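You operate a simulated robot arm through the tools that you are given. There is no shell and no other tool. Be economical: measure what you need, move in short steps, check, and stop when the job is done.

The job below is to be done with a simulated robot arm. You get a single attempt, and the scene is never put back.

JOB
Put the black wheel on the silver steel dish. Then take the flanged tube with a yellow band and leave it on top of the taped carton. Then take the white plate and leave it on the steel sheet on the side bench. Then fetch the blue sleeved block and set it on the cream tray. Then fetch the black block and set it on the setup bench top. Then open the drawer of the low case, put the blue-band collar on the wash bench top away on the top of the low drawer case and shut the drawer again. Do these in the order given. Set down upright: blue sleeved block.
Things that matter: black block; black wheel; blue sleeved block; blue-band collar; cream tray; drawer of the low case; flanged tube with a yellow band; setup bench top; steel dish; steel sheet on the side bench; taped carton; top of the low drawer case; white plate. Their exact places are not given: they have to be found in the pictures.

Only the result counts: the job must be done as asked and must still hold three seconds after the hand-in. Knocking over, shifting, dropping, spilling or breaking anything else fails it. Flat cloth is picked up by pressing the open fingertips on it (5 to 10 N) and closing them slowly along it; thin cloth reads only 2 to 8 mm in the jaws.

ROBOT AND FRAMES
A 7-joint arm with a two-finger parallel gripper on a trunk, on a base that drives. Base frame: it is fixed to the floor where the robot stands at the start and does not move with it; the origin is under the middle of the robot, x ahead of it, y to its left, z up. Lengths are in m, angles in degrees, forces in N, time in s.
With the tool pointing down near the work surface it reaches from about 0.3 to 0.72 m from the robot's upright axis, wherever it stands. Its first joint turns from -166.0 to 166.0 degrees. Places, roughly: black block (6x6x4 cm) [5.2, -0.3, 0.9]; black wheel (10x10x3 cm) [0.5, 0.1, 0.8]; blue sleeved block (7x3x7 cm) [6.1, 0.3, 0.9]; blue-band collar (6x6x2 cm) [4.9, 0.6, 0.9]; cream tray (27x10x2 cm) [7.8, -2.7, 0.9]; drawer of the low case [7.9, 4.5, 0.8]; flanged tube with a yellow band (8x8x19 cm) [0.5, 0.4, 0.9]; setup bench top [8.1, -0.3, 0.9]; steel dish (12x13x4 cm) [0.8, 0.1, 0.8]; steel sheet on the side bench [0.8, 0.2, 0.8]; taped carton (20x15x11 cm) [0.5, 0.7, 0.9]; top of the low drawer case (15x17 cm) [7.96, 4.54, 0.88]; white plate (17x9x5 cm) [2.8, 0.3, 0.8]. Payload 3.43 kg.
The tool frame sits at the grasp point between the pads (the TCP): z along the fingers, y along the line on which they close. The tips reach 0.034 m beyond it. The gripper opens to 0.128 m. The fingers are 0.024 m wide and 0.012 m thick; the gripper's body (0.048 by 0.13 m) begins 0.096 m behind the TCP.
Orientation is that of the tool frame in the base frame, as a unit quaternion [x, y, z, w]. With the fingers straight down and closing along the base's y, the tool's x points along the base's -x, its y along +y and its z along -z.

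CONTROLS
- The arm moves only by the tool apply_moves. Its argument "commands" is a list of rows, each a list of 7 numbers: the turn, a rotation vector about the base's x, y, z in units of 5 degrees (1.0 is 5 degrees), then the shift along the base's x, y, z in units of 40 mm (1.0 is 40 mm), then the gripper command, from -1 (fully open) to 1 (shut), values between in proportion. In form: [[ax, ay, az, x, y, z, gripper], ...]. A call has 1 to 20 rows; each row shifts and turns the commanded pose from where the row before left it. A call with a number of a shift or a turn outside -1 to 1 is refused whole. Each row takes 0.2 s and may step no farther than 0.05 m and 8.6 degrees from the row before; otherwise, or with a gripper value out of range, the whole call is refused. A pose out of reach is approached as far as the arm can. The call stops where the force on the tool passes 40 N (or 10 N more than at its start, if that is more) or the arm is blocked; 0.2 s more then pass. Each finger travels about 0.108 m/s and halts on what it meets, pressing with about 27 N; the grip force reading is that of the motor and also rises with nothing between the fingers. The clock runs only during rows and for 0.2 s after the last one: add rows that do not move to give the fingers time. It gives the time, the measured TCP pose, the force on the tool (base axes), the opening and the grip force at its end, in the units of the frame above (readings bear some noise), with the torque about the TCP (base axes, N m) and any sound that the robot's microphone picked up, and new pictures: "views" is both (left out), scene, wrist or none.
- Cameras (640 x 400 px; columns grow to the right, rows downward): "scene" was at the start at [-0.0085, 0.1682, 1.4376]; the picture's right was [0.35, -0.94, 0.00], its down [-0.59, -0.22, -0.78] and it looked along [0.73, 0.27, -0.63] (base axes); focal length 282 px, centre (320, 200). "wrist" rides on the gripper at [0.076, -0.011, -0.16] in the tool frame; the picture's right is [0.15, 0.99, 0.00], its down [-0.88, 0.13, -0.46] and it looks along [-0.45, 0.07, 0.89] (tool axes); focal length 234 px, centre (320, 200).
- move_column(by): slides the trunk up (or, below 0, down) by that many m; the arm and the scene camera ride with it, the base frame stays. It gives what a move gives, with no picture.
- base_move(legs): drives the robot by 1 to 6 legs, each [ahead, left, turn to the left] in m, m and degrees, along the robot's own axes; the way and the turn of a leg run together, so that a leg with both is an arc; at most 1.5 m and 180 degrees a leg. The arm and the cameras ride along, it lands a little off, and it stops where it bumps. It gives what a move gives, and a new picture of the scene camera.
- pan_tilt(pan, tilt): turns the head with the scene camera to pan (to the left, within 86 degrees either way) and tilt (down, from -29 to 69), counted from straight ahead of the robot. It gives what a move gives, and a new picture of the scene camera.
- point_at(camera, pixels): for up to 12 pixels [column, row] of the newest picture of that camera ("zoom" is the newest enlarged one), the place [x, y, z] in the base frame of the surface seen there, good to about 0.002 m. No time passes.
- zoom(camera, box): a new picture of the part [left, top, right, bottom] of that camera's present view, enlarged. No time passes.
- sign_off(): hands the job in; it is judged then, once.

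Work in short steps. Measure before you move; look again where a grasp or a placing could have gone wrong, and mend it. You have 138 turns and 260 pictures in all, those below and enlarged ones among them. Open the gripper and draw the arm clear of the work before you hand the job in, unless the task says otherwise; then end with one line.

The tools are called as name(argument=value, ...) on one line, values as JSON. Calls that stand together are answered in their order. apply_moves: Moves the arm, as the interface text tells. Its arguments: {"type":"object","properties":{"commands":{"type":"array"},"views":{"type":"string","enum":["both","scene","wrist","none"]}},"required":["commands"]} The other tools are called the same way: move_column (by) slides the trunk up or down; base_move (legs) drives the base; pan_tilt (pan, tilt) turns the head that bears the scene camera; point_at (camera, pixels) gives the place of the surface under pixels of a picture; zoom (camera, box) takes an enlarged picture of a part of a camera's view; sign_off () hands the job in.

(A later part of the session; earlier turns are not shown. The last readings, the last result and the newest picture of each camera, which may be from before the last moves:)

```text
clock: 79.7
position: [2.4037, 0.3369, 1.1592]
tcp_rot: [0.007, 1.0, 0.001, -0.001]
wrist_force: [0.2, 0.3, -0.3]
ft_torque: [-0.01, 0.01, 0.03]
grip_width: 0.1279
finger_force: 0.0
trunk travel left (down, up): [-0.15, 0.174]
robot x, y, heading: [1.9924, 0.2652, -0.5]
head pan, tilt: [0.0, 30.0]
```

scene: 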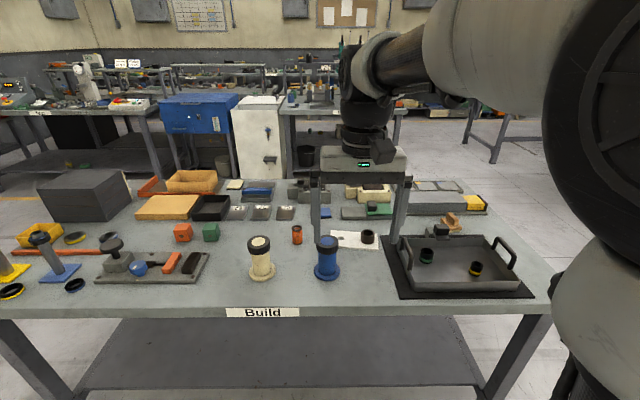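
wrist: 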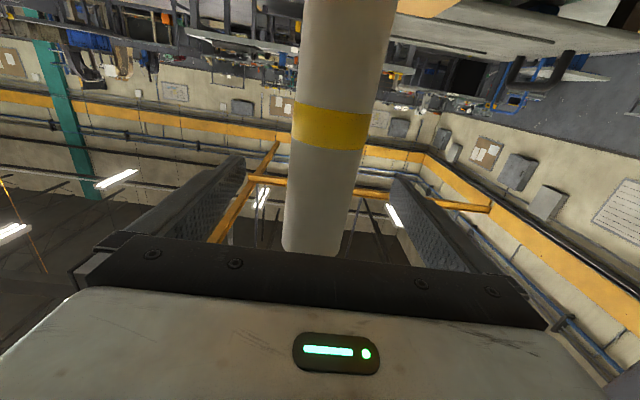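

I look closely for the white plate around (340–400, 180–250).

zoom(camera="scene", box=[280, 170, 480, 300])

zoom(camera="scene", box=[120, 160, 340, 300])

```text
3.08 times, centred on (380, 235) of scene
```

zoom: 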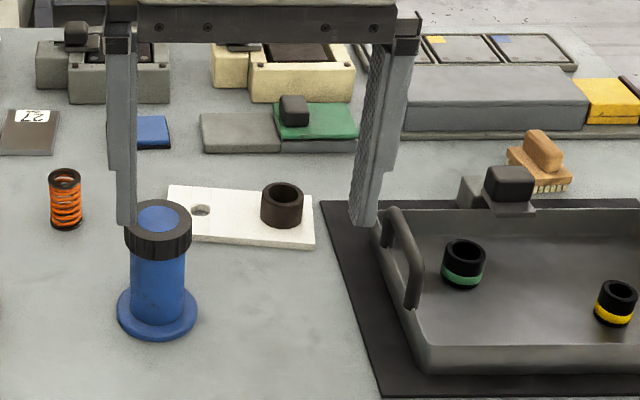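

```text
2.86 times, centred on (230, 230) of scene
```

zoom: 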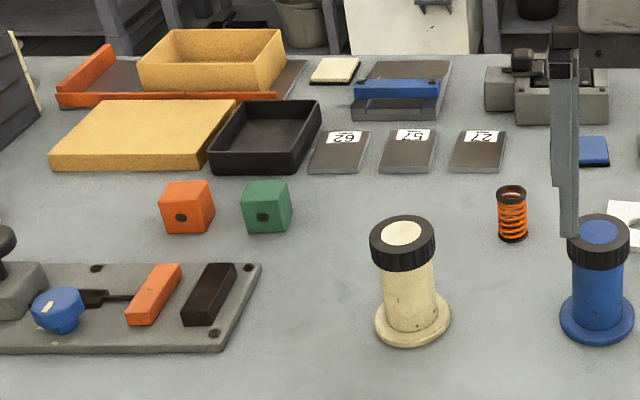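

White plate with a hole and a dark raised collar at zoom (170–315, 185–250). Measure it.

point_at(camera="scene", pixels=[[335, 231], [377, 234], [376, 247], [342, 245], [367, 230], [368, 243], [328, 240], [327, 265], [388, 236], [396, 210], [360, 240], [350, 233]])

base_move(legs=[[0.17, 0, 0.5]])

```text
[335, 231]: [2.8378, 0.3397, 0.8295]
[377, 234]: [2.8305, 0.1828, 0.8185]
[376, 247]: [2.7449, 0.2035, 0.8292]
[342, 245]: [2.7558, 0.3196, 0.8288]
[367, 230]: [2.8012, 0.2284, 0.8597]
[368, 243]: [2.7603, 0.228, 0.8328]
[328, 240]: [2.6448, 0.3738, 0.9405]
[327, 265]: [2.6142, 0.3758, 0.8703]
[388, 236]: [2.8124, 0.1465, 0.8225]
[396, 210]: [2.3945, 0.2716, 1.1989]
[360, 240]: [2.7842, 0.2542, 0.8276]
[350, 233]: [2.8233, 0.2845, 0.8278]
```

```text
clock: 81.2
position: [2.5751, 0.339, 1.1596]
tcp_rot: [0.003, 1.0, 0.002, 0.0]
wrist_force: [-0.5, -0.5, 0.1]
ft_torque: [0.0, 0.0, 0.02]
grip_width: 0.128
finger_force: 0.0
trunk travel left (down, up): [-0.15, 0.174]
robot x, y, heading: [2.1645, 0.2669, -0.2]
head pan, tilt: [0.0, 30.0]
```

scene: 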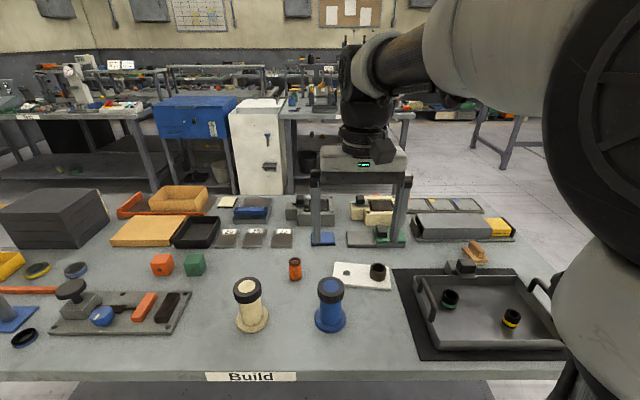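

Move above the plate (2.79, 0.26) at z ≈ 1.06 for a wrist look.

apply_moves(commands=[[0, 0, 0, 0.9, -0.5, 0, -1], [0, 0, 0, 0.9, -0.5, 0, -1], [0, 0, 0, 0.9, -0.5, 0, -1], [0, 0, 0, 0.9, -0.45, -0.5, -1], [0, 0, 0, 0.9, 0, -1, -1], [0, 0, 0, 0.8, 0, -1, -1], [0, 0, 0, 0, 0, 0, -1]])

```text
refused: row 5 steps farther than a row can; nothing moved
```

Row 5 was too long; I split the steps.

apply_moves(commands=[[0, 0, 0, 0.9, -0.5, 0, -1], [0, 0, 0, 0.9, -0.5, 0, -1], [0, 0, 0, 0.9, -0.5, 0, -1], [0, 0, 0, 0.9, -0.45, -0.4, -1], [0, 0, 0, 0.9, 0, -0.7, -1], [0, 0, 0, 0.8, 0, -0.7, -1], [0, 0, 0, 0, 0, -0.7, -1], [0, 0, 0, 0, 0, 0, -1]])

```text
clock: 83.0
position: [2.7885, 0.2598, 1.0598]
tcp_rot: [0.003, 1.0, 0.002, -0.001]
wrist_force: [-0.2, 0.1, 1.1]
ft_torque: [0.02, 0.01, 0.01]
grip_width: 0.128
finger_force: 0.1
trunk travel left (down, up): [-0.15, 0.174]
robot x, y, heading: [2.164, 0.2645, -0.2]
head pan, tilt: [0.0, 30.0]
```

scene: 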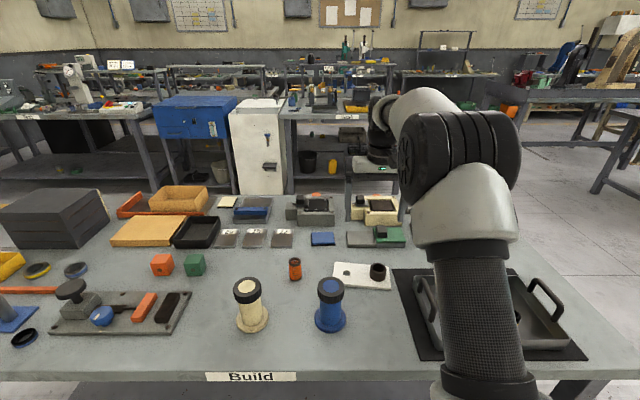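
wrist: 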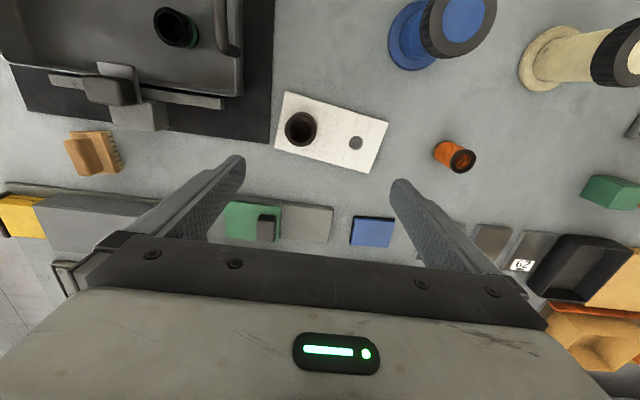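

point_at(camera="wrist", pixels=[[287, 96], [384, 123], [365, 169], [277, 143], [300, 115], [300, 130], [340, 130], [335, 80], [380, 185], [356, 143], [325, 207], [240, 145]])

zoom(camera="wrist", box=[240, 60, 440, 190])

```text
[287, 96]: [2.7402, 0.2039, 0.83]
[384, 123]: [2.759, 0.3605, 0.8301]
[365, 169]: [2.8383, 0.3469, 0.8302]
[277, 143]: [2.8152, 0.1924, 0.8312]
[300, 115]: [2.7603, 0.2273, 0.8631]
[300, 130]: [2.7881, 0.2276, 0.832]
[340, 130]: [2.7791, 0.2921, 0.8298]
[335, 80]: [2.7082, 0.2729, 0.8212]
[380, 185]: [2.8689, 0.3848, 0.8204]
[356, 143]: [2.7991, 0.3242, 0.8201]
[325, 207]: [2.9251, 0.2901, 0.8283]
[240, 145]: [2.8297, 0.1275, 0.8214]
```

```text
3.08 times, centred on (340, 125) of wrist
```

zoom: 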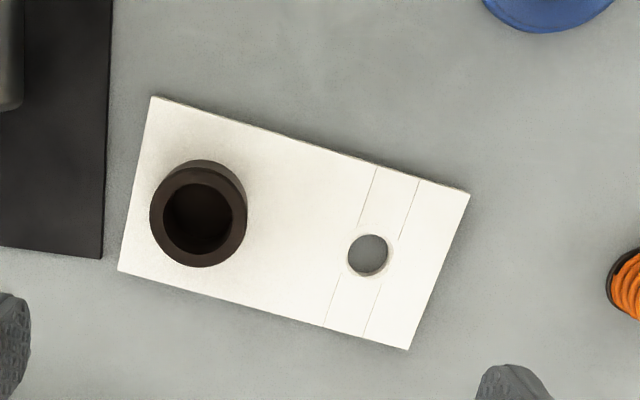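

Bench top is 0.820, plate top 0.830; the plate's centre is (2.788, 0.276), yawed ≈ −8.5°. Turn the tool +81.5° about z to grip the short side and place over (2.787, 0.266).

apply_moves(commands=[[0, 0, 0.96, 0, 0, 0, -1], [0, 0, 0.96, 0, 0, 0, -1], [0, 0, 0.96, 0, 0, 0, -1], [0, 0, 0.96, 0, 0, 0, -1], [0, 0, 0.96, 0, 0, 0, -1], [0, 0, 0.96, 0, 0, 0, -1], [0, 0, 0.96, 0, 0, 0, -1], [0, 0, 0.96, 0, 0, 0, -1], [0, 0, 0.96, 0, 0, 0, -1], [0, 0, 0.96, 0, 0, 0, -1], [0, 0, 0.96, 0, 0, 0, -1], [0, 0, 0.96, 0, 0, 0, -1], [0, 0, 0.96, 0, 0, 0, -1], [0, 0, 0.96, 0, 0, 0, -1], [0, 0, 0.96, 0, 0, 0, -1], [0, 0, 0.96, 0, 0, 0, -1], [0, 0, 0.96, 0, 0.15, 0, -1], [0, 0, 0, 0, 0, -1, -1], [0, 0, 0, 0, 0, -1, -1], [0, 0, 0, 0, 0, 0, -1]])

```text
clock: 87.2
position: [2.7875, 0.2694, 0.9769]
tcp_rot: [-0.651, 0.759, 0.002, -0.001]
wrist_force: [0.3, 0.3, -0.7]
ft_torque: [-0.04, -0.02, 0.01]
grip_width: 0.1278
finger_force: 0.1
trunk travel left (down, up): [-0.15, 0.174]
robot x, y, heading: [2.1551, 0.2655, -0.5]
head pan, tilt: [0.0, 30.0]
```

scene: 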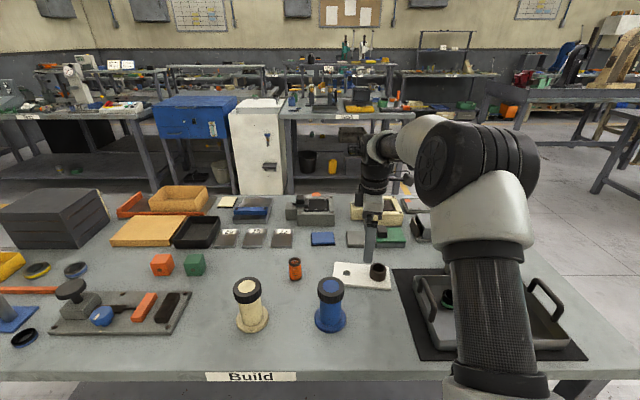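
wrist: 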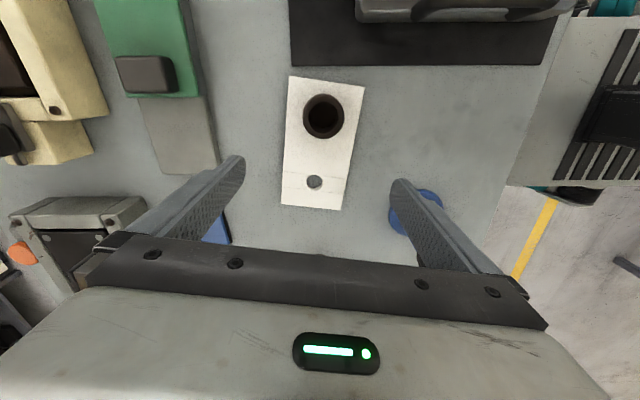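

Aligned. Descend to TCP 0.857 (tips 3 mm above bench), check, then close.

apply_moves(commands=[[0, 0, 0, 0, 0, -1, -1], [0, 0, 0, 0, 0, -1, -1], [0, 0, 0, 0, 0, -0.6, -1], [0, 0, 0, 0, 0, -0.4, -1], [0, 0, 0, 0, 0, 0, -1]])

zoom(camera="scene", box=[290, 200, 450, 310])

```text
clock: 88.3
position: [2.7877, 0.267, 0.8581]
tcp_rot: [-0.651, 0.759, 0.001, -0.001]
wrist_force: [0.3, 0.1, 0.0]
ft_torque: [-0.01, 0.01, 0.0]
grip_width: 0.1279
finger_force: 0.0
trunk travel left (down, up): [-0.15, 0.174]
robot x, y, heading: [2.1687, 0.2648, 0.1]
head pan, tilt: [0.0, 30.0]
```

scene: 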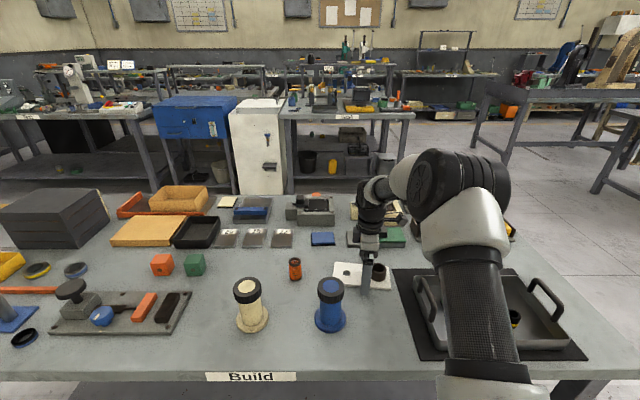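
wrist: 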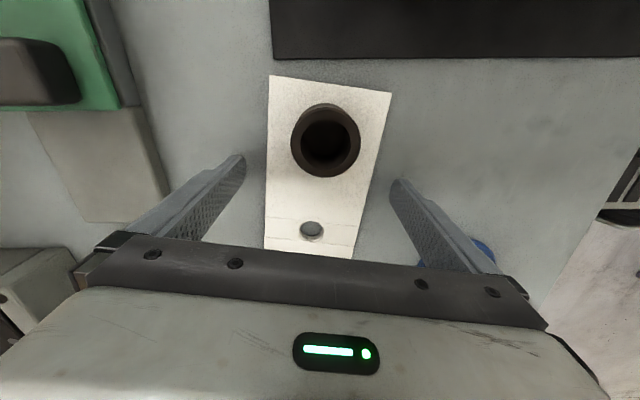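

```text
3.64 times, centred on (370, 255) of scene
```

zoom: 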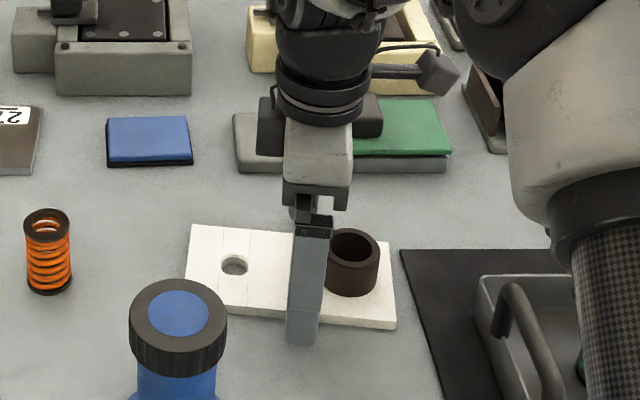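

Both fingers straddle the plate. Lower 2 mm more, close, lift gently.

apply_moves(commands=[[0, 0, 0, 0, 0, -0.05, -1], [0, 0, 0, 0, 0, 0, 1], [0, 0, 0, 0, 0, 0, 1], [0, 0, 0, 0, 0, 0, 1], [0, 0, 0, 0, 0, 0.2, 1], [0, 0, 0, 0, 0, 0.4, 1], [0, 0, 0, 0, 0, 0.5, 1], [0, 0, 0, 0, 0, 0.7, 1], [0, 0, 0, 0, 0, 0, 1]])

```text
clock: 90.3
position: [2.7872, 0.2688, 0.9283]
tcp_rot: [-0.651, 0.759, 0.001, -0.001]
wrist_force: [1.0, -0.1, -3.1]
ft_torque: [-0.04, 0.0, -0.03]
grip_width: 0.0897
finger_force: 27.0
trunk travel left (down, up): [-0.15, 0.174]
robot x, y, heading: [2.1646, 0.2694, -0.2]
head pan, tilt: [0.0, 30.0]
```

scene: 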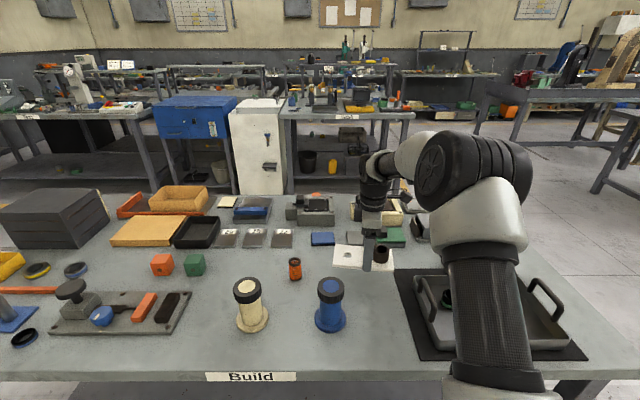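
wrist: 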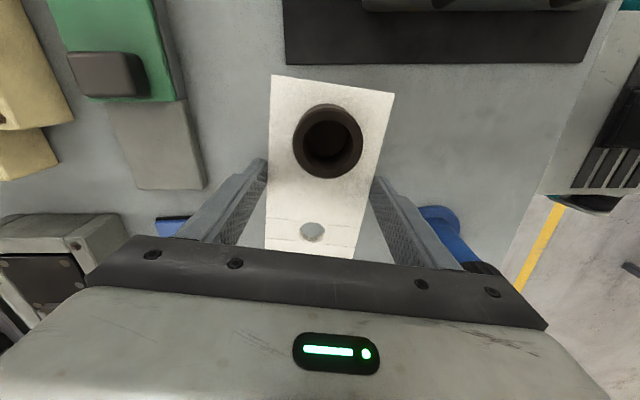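

Held (0.090 m, 3 N). Raise, retract, then back into the aisle and turn 180° to face bench 1 from behind.

apply_moves(commands=[[0, 0, 0, 0, 0, 1, 1], [0, 0, 0, 0, 0, 1, 1], [0, 0, 0, 0, 0, 1, 1], [0, 0, 0, -0.5, 0, 1, 1], [0, 0, 0, -0.7, 0, 0.8, 1], [0, 0, 0, -1, 0, 0, 1], [0, 0, 0, -1, 0, 0, 1], [0, 0, 0, -1, 0, 0, 1], [0, 0, 0, -1, 0, 0, 1], [0, 0, 0, 0, 0, 0, 1]], views="wrist")

base_move(legs=[[-0.43, 0, 0], [0, 0, 90], [0, 0, 90]])

```text
clock: 92.5
position: [2.5775, 0.2684, 1.1218]
tcp_rot: [-0.651, 0.759, 0.001, -0.002]
wrist_force: [0.5, -0.3, -2.9]
ft_torque: [-0.01, 0.01, 0.0]
grip_width: 0.0899
finger_force: 26.6
trunk travel left (down, up): [-0.15, 0.174]
robot x, y, heading: [2.1603, 0.2669, -0.1]
head pan, tilt: [0.0, 30.0]
```

wrist: 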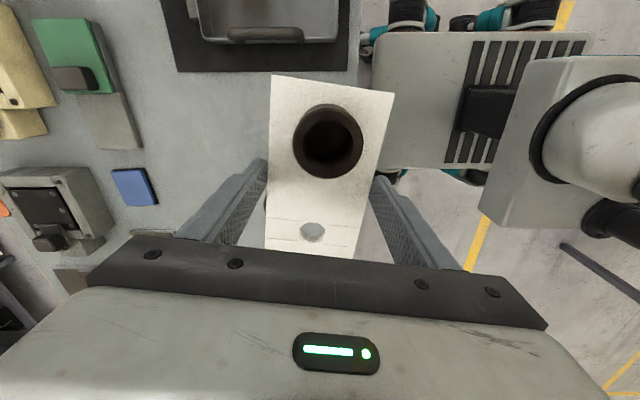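

```text
clock: 103.0
position: [1.317, 0.2596, 1.1214]
tcp_rot: [0.755, 0.656, 0.002, 0.001]
wrist_force: [-0.1, -0.1, -3.1]
ft_torque: [0.02, -0.01, -0.01]
grip_width: 0.0898
finger_force: 27.1
trunk travel left (down, up): [-0.15, 0.174]
robot x, y, heading: [1.7345, 0.2654, -179.4]
head pan, tilt: [0.0, 30.0]
```

scene: 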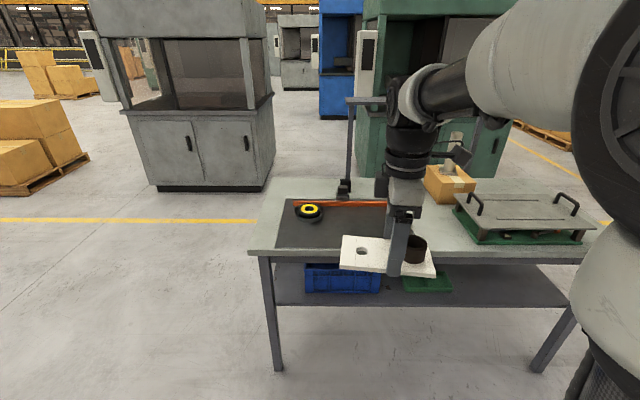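

Now drive ahead 0.38 m and shift right slightly, so the plate is near y 0.32, then extend over the sheet.

base_move(legs=[[0.38, -0.06, -0.6]])

apply_moves(commands=[[0, 0, 0, -0.8, 0, 0, 1], [0, 0, 0, -0.8, 0, 0, 1], [0, 0, 0, -0.8, 0, 0, 1], [0, 0, 0, -0.7, 0, -0.5, 1], [0, 0, 0, 0, 0, -1, 1], [0, 0, 0, 0, 0, -1, 1], [0, 0, 0, 0, 0, -1, 1], [0, 0, 0, 0, 0, -1, 1], [0, 0, 0, 0, 0, 0, 1]])

```text
clock: 105.5
position: [0.9256, 0.3209, 1.121]
tcp_rot: [0.758, 0.652, 0.001, 0.002]
wrist_force: [0.0, 0.3, -3.2]
ft_torque: [-0.01, 0.0, 0.0]
grip_width: 0.0895
finger_force: 26.8
trunk travel left (down, up): [-0.15, 0.174]
robot x, y, heading: [1.3399, 0.3236, -180.1]
head pan, tilt: [0.0, 30.0]
```

scene: 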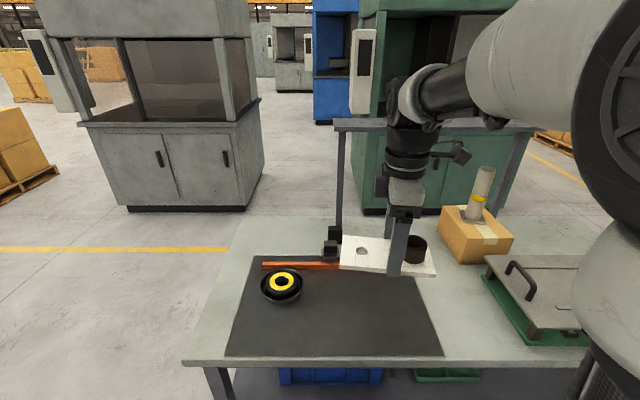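

```text
clock: 107.5
position: [0.7984, 0.3213, 0.9402]
tcp_rot: [0.758, 0.653, 0.001, 0.001]
wrist_force: [-0.9, -0.2, -3.2]
ft_torque: [0.0, 0.02, 0.0]
grip_width: 0.0897
finger_force: 27.3
trunk travel left (down, up): [-0.15, 0.174]
robot x, y, heading: [1.3378, 0.3261, -180.1]
head pan, tilt: [0.0, 30.0]
```

scene: 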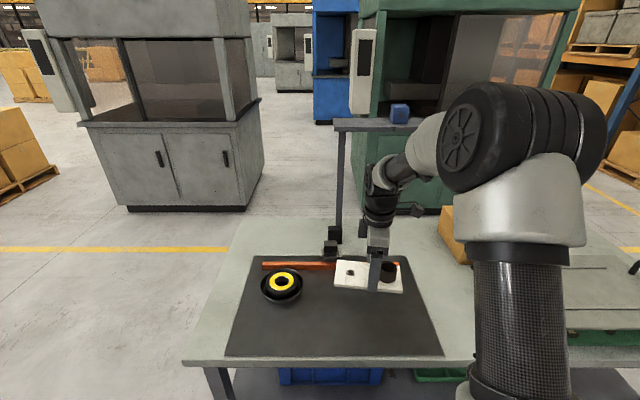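
wrist: 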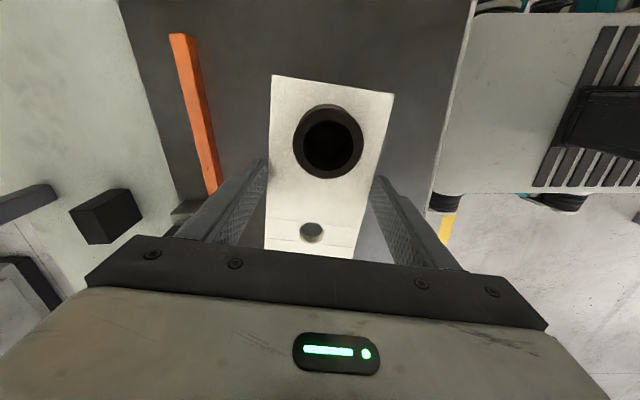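

Plate is above the free part of the sheet. Lower to just above (contact expected at TCP ≈ 0.842), in fine last steps.

apply_moves(commands=[[0, 0, 0, 0.3, 0, -0.9, 1], [0, 0, 0, 0, 0, -0.9, 1], [0, 0, 0, 0, 0, -0.35, 1], [0, 0, 0, 0, 0, -0.15, 1], [0, 0, 0, 0, 0, -0.08, 1], [0, 0, 0, 0, 0, -0.05, 1], [0, 0, 0, 0, 0, -0.05, 1], [0, 0, 0, 0, 0, 0, 1]], views="wrist")

```text
clock: 109.3
position: [0.8128, 0.32, 0.8433]
tcp_rot: [0.758, 0.652, 0.001, 0.002]
wrist_force: [1.3, 0.6, -4.1]
ft_torque: [0.01, 0.01, -0.01]
grip_width: 0.0899
finger_force: 26.8
trunk travel left (down, up): [-0.15, 0.174]
robot x, y, heading: [1.3446, 0.327, -180.0]
head pan, tilt: [0.0, 30.0]
```

wrist: 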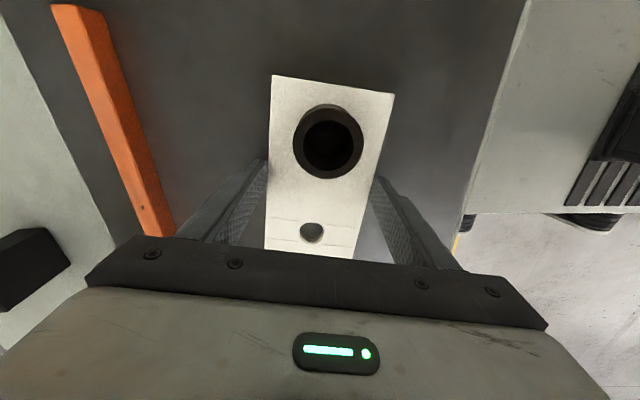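

Still hanging (3 N+). Lower in 1.5 mm steps until the weight goes off.

apply_moves(commands=[[0, 0, 0, 0, 0, -0.04, 1], [0, 0, 0, 0, 0, -0.04, 1], [0, 0, 0, 0, 0, 0, 1]], views="none")

```text
clock: 110.1
position: [0.8136, 0.3213, 0.8409]
tcp_rot: [0.758, 0.653, 0.0, 0.0]
wrist_force: [5.0, -0.7, 22.9]
ft_torque: [-0.01, -0.21, 0.11]
grip_width: 0.0901
finger_force: 26.9
trunk travel left (down, up): [-0.15, 0.174]
robot x, y, heading: [1.3416, 0.32, -179.9]
head pan, tilt: [0.0, 30.0]
```

In contact (23 N). Ease up 1 mm, open, and rise.

apply_moves(commands=[[0, 0, 0, 0, 0, 0.03, 1], [0, 0, 0, 0, 0, 0, 0.2], [0, 0, 0, 0, 0, 0, -0.6], [0, 0, 0, 0, 0, 0, -0.9], [0, 0, 0, 0, 0, 0, -0.9], [0, 0, 0, 0, 0, 0.5, -0.9], [0, 0, 0, 0, 0, 1, -0.9], [0, 0, 0, 0, 0, 1, -0.9], [0, 0, 0, 0, 0, 1, -0.9], [0, 0, 0, 0, 0, 1, -0.9], [0, 0, 0, 0, 0, 1, -0.9]])

```text
clock: 112.5
position: [0.8129, 0.3228, 1.063]
tcp_rot: [0.758, 0.652, 0.001, 0.001]
wrist_force: [-0.4, 0.0, -0.5]
ft_torque: [0.02, -0.03, 0.0]
grip_width: 0.1217
finger_force: 0.0
trunk travel left (down, up): [-0.15, 0.174]
robot x, y, heading: [1.3421, 0.3264, -180.0]
head pan, tilt: [0.0, 30.0]
```

scene: 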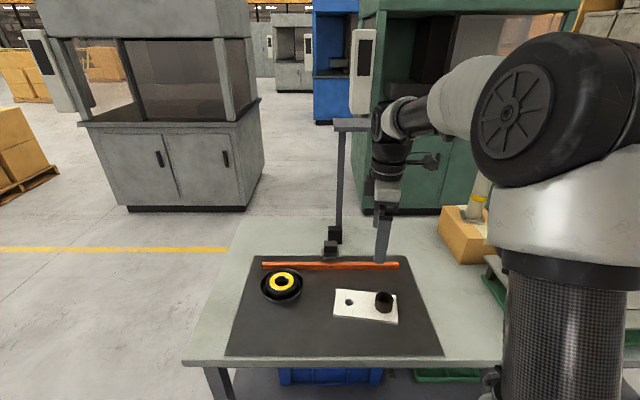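
wrist: 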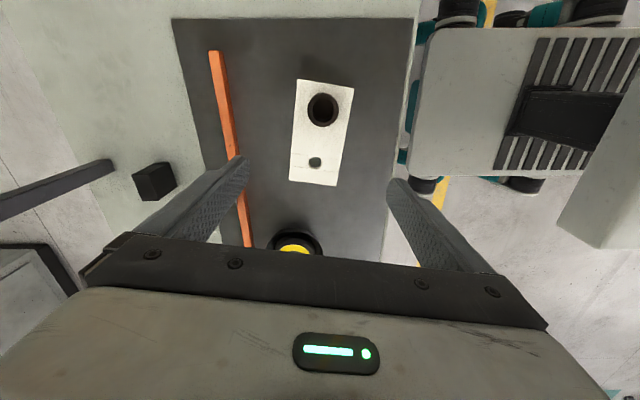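

Plate lies on the sheet. Retract, back out, turn to face +x and drive to the aisle at y ≈ −1.1.

apply_moves(commands=[[0, 0, 0, 0.7, 0, 0.7, -0.9], [0, 0, 0, 0.8, 0, 0.6, -0.9], [0, 0, 0, 0.8, 0, 0.3, -0.9], [0, 0, 0, 0.5, 0, 0, -0.9]], views="none")

base_move(legs=[[-0.39, 0, 0], [0, 0, -90], [0, 0, -90], [0, -1.43, 0]])

```text
clock: 113.5
position: [0.9261, 0.3235, 1.1236]
tcp_rot: [0.758, 0.652, 0.001, 0.001]
wrist_force: [0.0, 0.1, 0.4]
ft_torque: [-0.01, -0.02, 0.0]
grip_width: 0.1214
finger_force: 0.2
trunk travel left (down, up): [-0.15, 0.174]
robot x, y, heading: [1.3425, 0.3235, -180.0]
head pan, tilt: [0.0, 30.0]
```

```text
clock: 137.3
position: [2.1554, -1.1015, 1.1238]
tcp_rot: [-0.653, 0.757, 0.0, -0.001]
wrist_force: [0.1, -0.1, -0.9]
ft_torque: [0.01, 0.0, 0.01]
grip_width: 0.1215
finger_force: 0.0
trunk travel left (down, up): [-0.15, 0.174]
robot x, y, heading: [1.7416, -1.1019, 0.3]
head pan, tilt: [0.0, 30.0]
```

scene: 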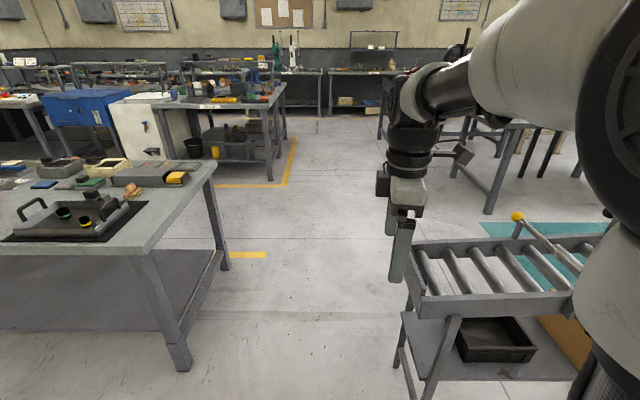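

Measure the corridor: conveyor edge, bench 2 corner, next benches.

point_at(camera="scene", pixels=[[412, 255], [420, 310], [400, 370], [215, 165], [183, 365], [228, 268], [282, 93], [270, 180], [152, 103], [488, 212], [385, 115], [320, 115]])

zoom(camera="scene", box=[100, 20, 420, 220])

```text
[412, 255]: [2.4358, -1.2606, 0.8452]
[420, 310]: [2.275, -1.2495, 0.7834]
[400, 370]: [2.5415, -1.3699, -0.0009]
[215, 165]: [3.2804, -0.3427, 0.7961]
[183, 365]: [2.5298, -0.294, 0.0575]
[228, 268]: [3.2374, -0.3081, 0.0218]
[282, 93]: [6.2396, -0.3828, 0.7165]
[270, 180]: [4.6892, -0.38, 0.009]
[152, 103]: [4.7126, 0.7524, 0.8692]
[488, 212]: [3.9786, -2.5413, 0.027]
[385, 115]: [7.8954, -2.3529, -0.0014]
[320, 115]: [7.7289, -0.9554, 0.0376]
```

```text
2.00 times, centred on (260, 120) of scene
```

zoom: 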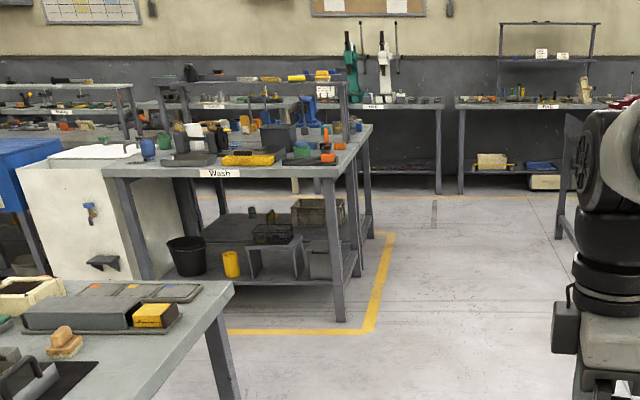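

Corridor between y −0.34 and −1.25: I go at y −0.80, forward to x ≈ 3.9 and look at the Wash bench.

base_move(legs=[[0, 0.3, -0.3], [1.1, 0, 0], [1.1, 0, 0]])

```text
clock: 151.4
position: [4.3954, -0.7885, 1.1238]
tcp_rot: [-0.658, 0.753, 0.001, -0.001]
wrist_force: [0.5, -0.1, 0.0]
ft_torque: [0.03, 0.0, 0.0]
grip_width: 0.1216
finger_force: 0.2
trunk travel left (down, up): [-0.15, 0.174]
robot x, y, heading: [3.9778, -0.799, 1.4]
head pan, tilt: [0.0, 30.0]
```

scene: 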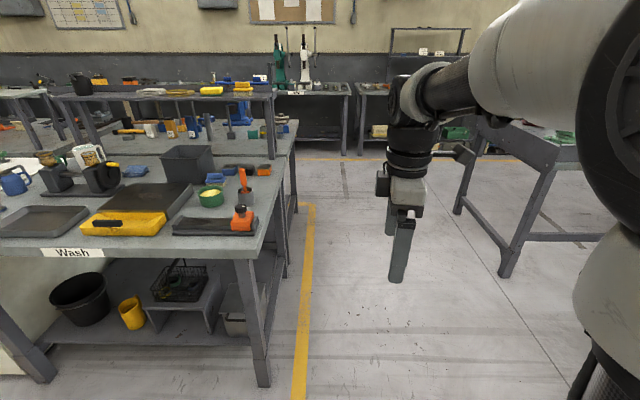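

Pan left to see the Wash bench and the one behind.

pan_tilt(pan=35, tilt=28)

zoom(camera="scene", box=[200, 80, 520, 280])

```text
clock: 152.5
position: [4.3943, -0.7879, 1.124]
tcp_rot: [-0.658, 0.753, 0.001, -0.001]
wrist_force: [-0.1, 0.1, 0.6]
ft_torque: [-0.04, -0.01, -0.01]
grip_width: 0.1218
finger_force: 0.0
trunk travel left (down, up): [-0.15, 0.174]
robot x, y, heading: [3.9761, -0.7982, 0.7]
head pan, tilt: [35.0, 28.0]
```

scene: 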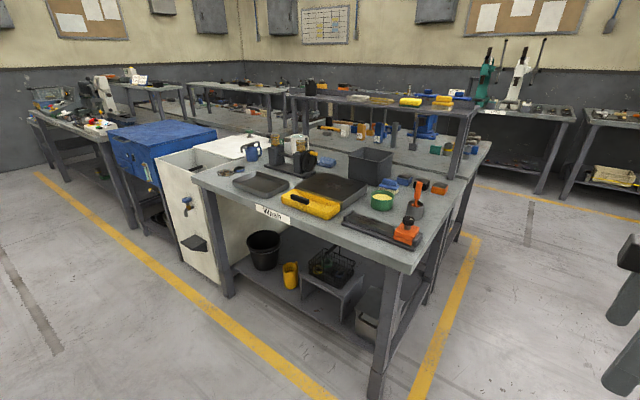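

```text
2.00 times, centred on (360, 180) of scene
```

zoom: 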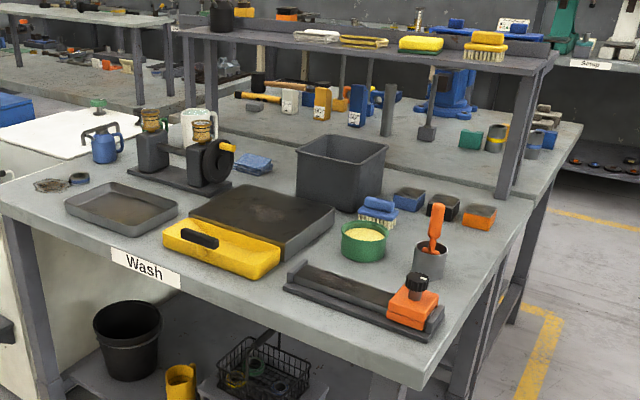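

Candidates: black block (zoom 443,205), collar (zoom 79,178), blue-sleeved blocks (zoom 323,103 and 355,105). Measure.

point_at(camera="zoom", pixels=[[443, 203], [408, 195], [480, 212], [79, 178], [50, 184], [323, 103], [356, 105], [290, 100], [340, 95], [430, 372], [530, 200], [575, 125]])

zoom(camera="scene", box=[300, 90, 460, 190])

```text
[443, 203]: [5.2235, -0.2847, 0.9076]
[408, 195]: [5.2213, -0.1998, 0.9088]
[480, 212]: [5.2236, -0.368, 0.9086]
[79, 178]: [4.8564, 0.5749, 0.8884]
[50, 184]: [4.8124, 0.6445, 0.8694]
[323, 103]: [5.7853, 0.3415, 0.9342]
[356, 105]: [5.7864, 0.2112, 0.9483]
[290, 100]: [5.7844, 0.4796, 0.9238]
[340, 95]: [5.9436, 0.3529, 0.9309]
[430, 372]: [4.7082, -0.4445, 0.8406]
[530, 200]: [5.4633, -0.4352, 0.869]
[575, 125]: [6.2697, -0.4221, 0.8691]
```

```text
4.00 times, centred on (380, 140) of scene
```

zoom: 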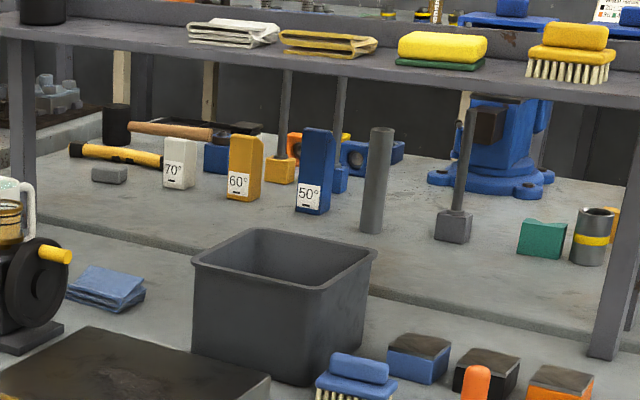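

Drive past both benches along y ≈ −0.8 to x ≈ 7.0, then look back at the second bench's far side.

base_move(legs=[[1.5, -0.03, -0.7], [1.5, 0, 0]])

pan_tilt(pan=0, tilt=30)

```text
refused: leg 1 is longer than a leg can be; nothing moved
```

```text
clock: 153.5
position: [4.3951, -0.7881, 1.1238]
tcp_rot: [-0.658, 0.753, 0.001, -0.001]
wrist_force: [-0.5, 0.1, -0.5]
ft_torque: [-0.01, 0.0, 0.01]
grip_width: 0.1216
finger_force: 0.1
trunk travel left (down, up): [-0.15, 0.174]
robot x, y, heading: [3.9801, -0.7969, 1.1]
head pan, tilt: [0.0, 30.0]
```

scene: 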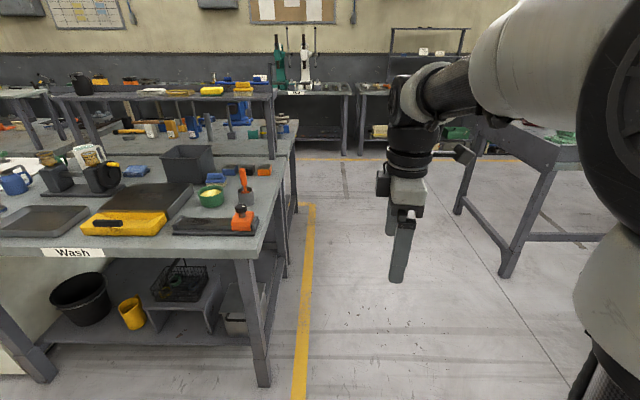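

Leg slightly too long; corrected, with one more turn to face left/back at the end.

base_move(legs=[[0, 0, -1], [1.4, 0, 0], [1.4, 0, 0]])

```text
clock: 167.4
position: [7.1935, -0.7868, 1.1234]
tcp_rot: [-0.65, 0.76, 0.001, -0.001]
wrist_force: [-0.6, 0.9, 0.2]
ft_torque: [0.0, 0.04, 0.02]
grip_width: 0.1216
finger_force: 0.1
trunk travel left (down, up): [-0.15, 0.174]
robot x, y, heading: [6.7745, -0.7849, -0.5]
head pan, tilt: [0.0, 30.0]
```

scene: 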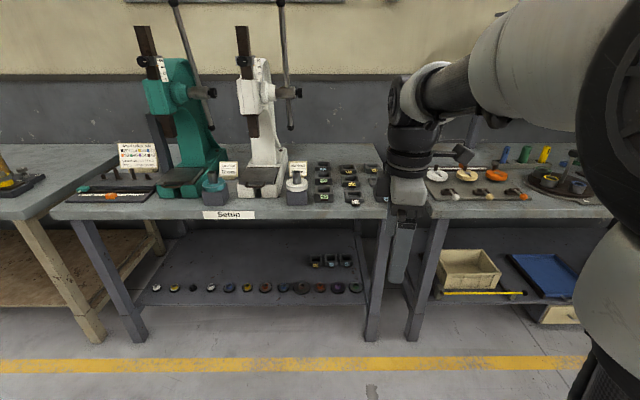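

Measure the setup bench and then turn around to face the second bench's far side.

point_at(camera="scene", pixels=[[60, 215], [385, 215], [230, 205], [330, 207], [290, 167], [370, 340], [410, 335], [380, 195], [140, 335], [320, 180], [450, 208], [105, 193]])

base_move(legs=[[0.1, 0, 0], [0, 0, 90], [0.7, 0, 0], [0, 0, 90]])

```text
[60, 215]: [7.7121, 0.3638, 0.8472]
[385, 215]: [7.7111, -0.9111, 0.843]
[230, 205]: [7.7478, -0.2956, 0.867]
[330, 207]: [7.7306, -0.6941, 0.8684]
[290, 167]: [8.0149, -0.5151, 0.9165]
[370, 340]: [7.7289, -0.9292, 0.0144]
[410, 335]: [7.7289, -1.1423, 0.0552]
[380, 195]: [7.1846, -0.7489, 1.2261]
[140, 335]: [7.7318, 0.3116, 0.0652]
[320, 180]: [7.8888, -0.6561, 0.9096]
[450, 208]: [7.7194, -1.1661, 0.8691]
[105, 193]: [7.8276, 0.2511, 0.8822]
```

```text
clock: 179.8
position: [6.4619, -0.0909, 1.1233]
tcp_rot: [0.759, 0.651, 0.001, 0.001]
wrist_force: [0.0, -0.8, 0.0]
ft_torque: [-0.02, 0.01, 0.0]
grip_width: 0.1217
finger_force: 0.0
trunk travel left (down, up): [-0.15, 0.174]
robot x, y, heading: [6.8811, -0.0872, 180.0]
head pan, tilt: [0.0, 30.0]
```

scene: 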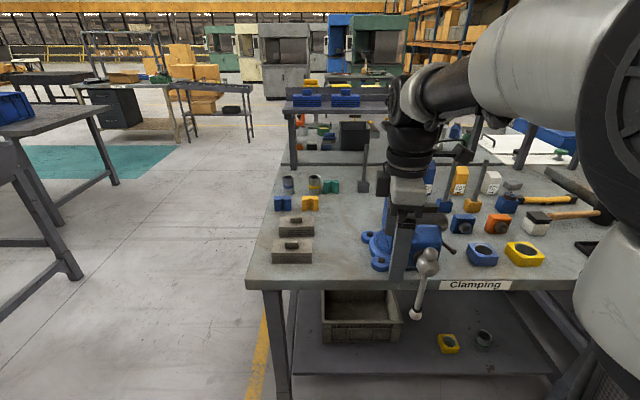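

Zoom into the bench region with sleeved blocks.

zoom(camera="scene", box=[400, 150, 600, 290])

point_at(camera="scene", pixels=[[463, 218], [463, 232], [455, 225], [497, 216], [482, 245], [482, 262], [523, 245], [445, 205], [472, 205], [430, 235], [424, 275], [275, 290]])

```text
2.86 times, centred on (500, 220) of scene
```

zoom: 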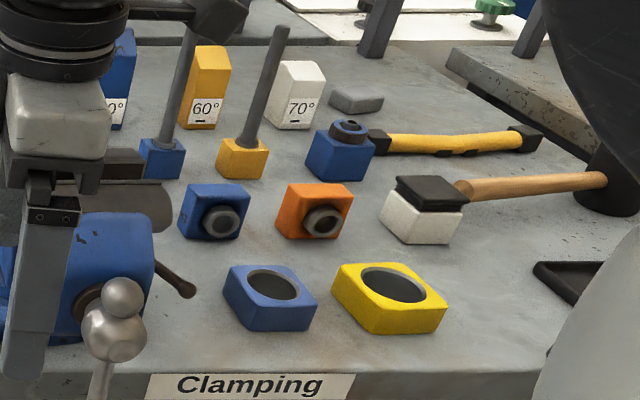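

```text
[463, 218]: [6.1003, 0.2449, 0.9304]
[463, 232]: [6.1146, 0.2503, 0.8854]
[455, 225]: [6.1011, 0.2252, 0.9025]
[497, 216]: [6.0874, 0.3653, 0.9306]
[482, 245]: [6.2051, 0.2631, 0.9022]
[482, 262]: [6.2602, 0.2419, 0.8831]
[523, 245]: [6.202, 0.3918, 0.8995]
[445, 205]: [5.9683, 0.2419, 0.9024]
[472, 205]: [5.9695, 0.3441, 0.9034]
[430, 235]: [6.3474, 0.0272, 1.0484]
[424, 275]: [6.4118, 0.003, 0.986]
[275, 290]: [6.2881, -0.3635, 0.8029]
```

I go closer and look with the wrist camera: shift right (north) 0.36 m, then ahead 0.2 m.

base_move(legs=[[0, -0.36, 0], [0.2, 0, 0]])

apply_moves(commands=[[0, 0, 0, -0.5, 0, 0.5, -0.9], [0, 0, 0, 0, 0, 0, -1]], views="wrist")

```text
clock: 185.1
position: [6.2622, 0.27, 1.1235]
tcp_rot: [0.757, 0.653, 0.001, 0.001]
wrist_force: [0.0, 0.0, -1.0]
ft_torque: [-0.01, -0.02, -0.01]
grip_width: 0.1215
finger_force: 0.0
trunk travel left (down, up): [-0.15, 0.174]
robot x, y, heading: [6.6753, 0.2726, -179.8]
head pan, tilt: [0.0, 30.0]
```

scene: 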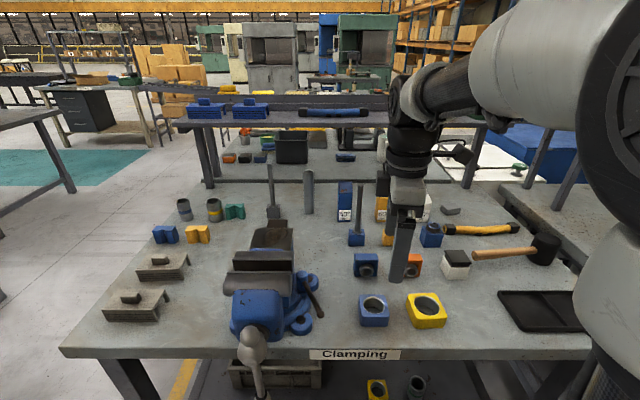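

```text
clock: 185.7
position: [6.2416, 0.2696, 1.1433]
tcp_rot: [0.757, 0.654, 0.002, 0.001]
wrist_force: [-0.5, 0.1, -0.9]
ft_torque: [-0.01, 0.0, -0.02]
grip_width: 0.1281
finger_force: 0.1
trunk travel left (down, up): [-0.15, 0.174]
robot x, y, heading: [6.6774, 0.274, -179.9]
head pan, tilt: [0.0, 30.0]
```

wrist: 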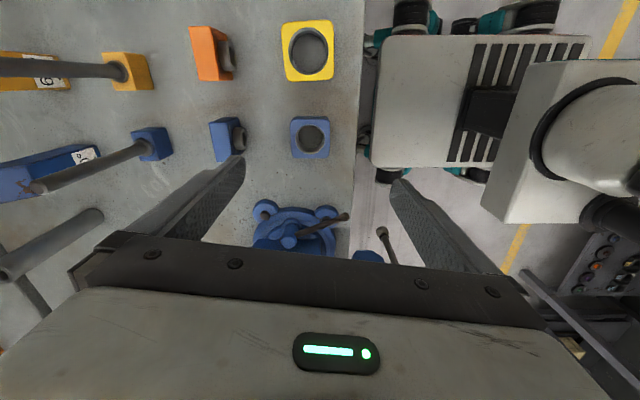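

zoom(camera="wrist", box=[120, 20, 360, 190])

zoom(camera="scene", box=[330, 200, 480, 340])

```text
2.35 times, centred on (240, 105) of wrist
```

zoom: 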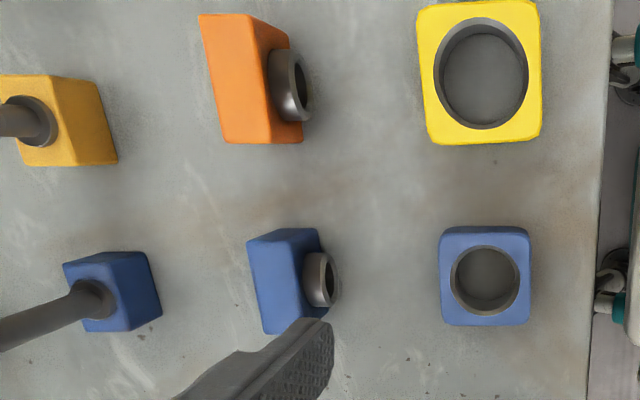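

```text
2.86 times, centred on (405, 270) of scene
```

zoom: 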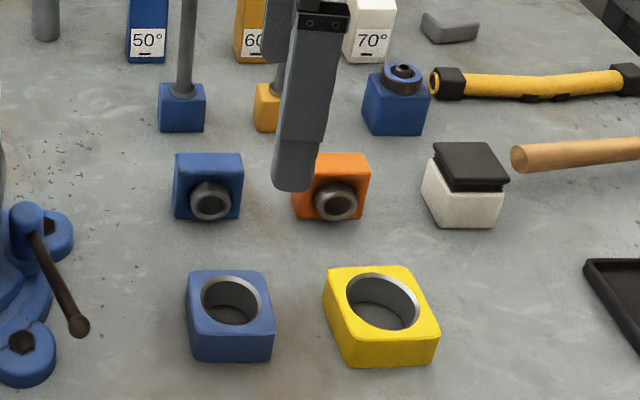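

point_at(camera="zoom", pixels=[[180, 160], [236, 158], [180, 210], [236, 205], [208, 157], [212, 205], [178, 155], [240, 155], [395, 75], [370, 85], [425, 92], [190, 360]])

point_at(camera="wrist", pixels=[[212, 123], [238, 119], [218, 159], [225, 140], [240, 140], [245, 138], [234, 155], [193, 30], [220, 30], [200, 78], [210, 55], [293, 120]])

```text
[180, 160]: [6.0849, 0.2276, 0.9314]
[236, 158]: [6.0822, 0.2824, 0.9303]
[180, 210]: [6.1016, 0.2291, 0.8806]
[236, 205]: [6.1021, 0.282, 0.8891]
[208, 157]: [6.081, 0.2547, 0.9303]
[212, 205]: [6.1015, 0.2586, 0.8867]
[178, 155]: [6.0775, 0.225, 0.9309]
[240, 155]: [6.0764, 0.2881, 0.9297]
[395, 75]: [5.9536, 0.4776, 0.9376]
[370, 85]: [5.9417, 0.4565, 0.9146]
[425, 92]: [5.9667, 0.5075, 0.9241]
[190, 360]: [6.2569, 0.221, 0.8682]
```

```text
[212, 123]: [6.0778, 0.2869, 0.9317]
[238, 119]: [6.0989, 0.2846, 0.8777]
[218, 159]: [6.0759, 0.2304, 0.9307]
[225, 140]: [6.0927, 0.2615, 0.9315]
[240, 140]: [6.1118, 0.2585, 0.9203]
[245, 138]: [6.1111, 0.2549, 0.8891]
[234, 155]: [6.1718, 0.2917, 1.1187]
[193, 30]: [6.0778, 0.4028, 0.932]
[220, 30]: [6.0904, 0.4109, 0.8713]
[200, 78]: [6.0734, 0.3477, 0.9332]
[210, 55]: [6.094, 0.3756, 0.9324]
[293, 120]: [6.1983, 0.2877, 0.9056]
```

The standing blue block (y 0.225–0.288, x 6.077–6.102 plus sleeve, z 0.87–0.931) at (6.09, 0.257) is the one. Turn the tool −81.6° so the fingers close along y and move above it.

apply_moves(commands=[[0, 0, -0.96, 0, 0, 0, -0.7], [0, 0, -0.96, 0, 0, 0, -0.7], [0, 0, -0.96, 0, 0, 0, -0.7], [0, 0, -0.96, 0, 0, 0, -0.7], [0, 0, -0.96, 0, 0, 0, -0.7], [0, 0, -0.96, 0, 0, 0, -0.7], [0, 0, -0.96, 0, 0, 0, -0.7], [0, 0, -0.96, 0, 0, 0, -0.7], [0, 0, -0.96, 0, 0, 0, -0.7], [0, 0, -0.96, 0, 0, 0, -0.7], [0, 0, -0.96, 0, 0, 0, -0.7], [0, 0, -0.96, 0, 0, 0, -0.7], [0, 0, -0.96, 0, 0, 0, -0.7], [0, 0, -0.96, 0, 0, 0, -0.7], [0, 0, -0.96, -0.9, 0, 0, -0.7], [0, 0, -0.96, -0.9, -0.15, 0, -0.7], [0, 0, -0.96, -0.9, -0.15, 0, -0.7], [0, 0, 0, -0.9, 0, 0, -0.7], [0, 0, 0, -0.2, 0, -0.9, -0.7], [0, 0, 0, 0, 0, 0, -0.7]])

```text
clock: 189.9
position: [6.0917, 0.2562, 1.1077]
tcp_rot: [1.0, 0.0, 0.0, 0.002]
wrist_force: [-0.5, 0.1, 0.1]
ft_torque: [-0.03, -0.03, -0.02]
grip_width: 0.1089
finger_force: 0.1
trunk travel left (down, up): [-0.15, 0.174]
robot x, y, heading: [6.6782, 0.2713, -179.9]
head pan, tilt: [0.0, 30.0]
```

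scene: 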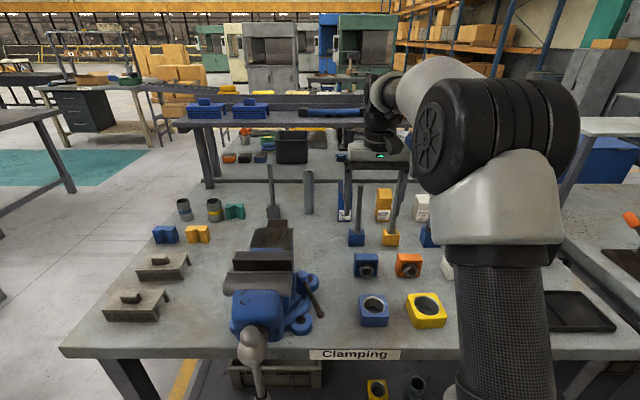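
wrist: 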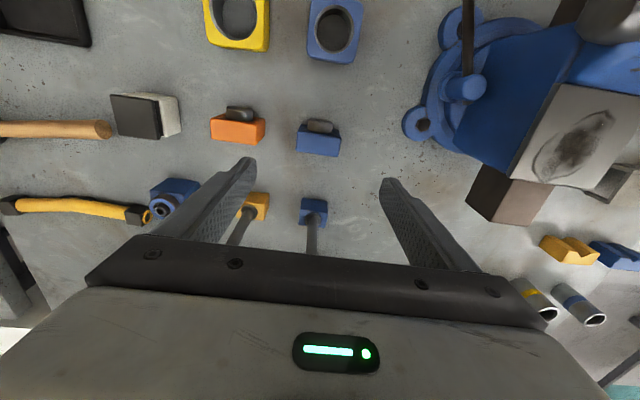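

Check the nearby rod and vise clearance before descending.

point_at(camera="scene", pixels=[[360, 188], [395, 205], [270, 255], [300, 270], [285, 215], [345, 190], [382, 195], [378, 250]])

point_at(camera="wrist", pixels=[[320, 140], [318, 128], [300, 140], [340, 142], [500, 200], [480, 180], [312, 225], [430, 120]])

```text
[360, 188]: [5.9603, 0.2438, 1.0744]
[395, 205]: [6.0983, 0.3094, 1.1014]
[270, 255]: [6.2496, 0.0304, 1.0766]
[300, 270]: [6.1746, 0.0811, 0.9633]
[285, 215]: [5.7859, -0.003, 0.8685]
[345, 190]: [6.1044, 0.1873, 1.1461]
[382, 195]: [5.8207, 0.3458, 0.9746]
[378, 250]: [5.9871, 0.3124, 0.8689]
```

```text
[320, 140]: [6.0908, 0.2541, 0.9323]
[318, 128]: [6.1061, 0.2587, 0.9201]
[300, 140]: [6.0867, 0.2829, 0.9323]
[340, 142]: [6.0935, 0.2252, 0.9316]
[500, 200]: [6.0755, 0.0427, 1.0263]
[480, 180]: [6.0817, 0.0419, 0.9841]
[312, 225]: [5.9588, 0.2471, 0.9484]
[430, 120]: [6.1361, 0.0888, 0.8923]
```

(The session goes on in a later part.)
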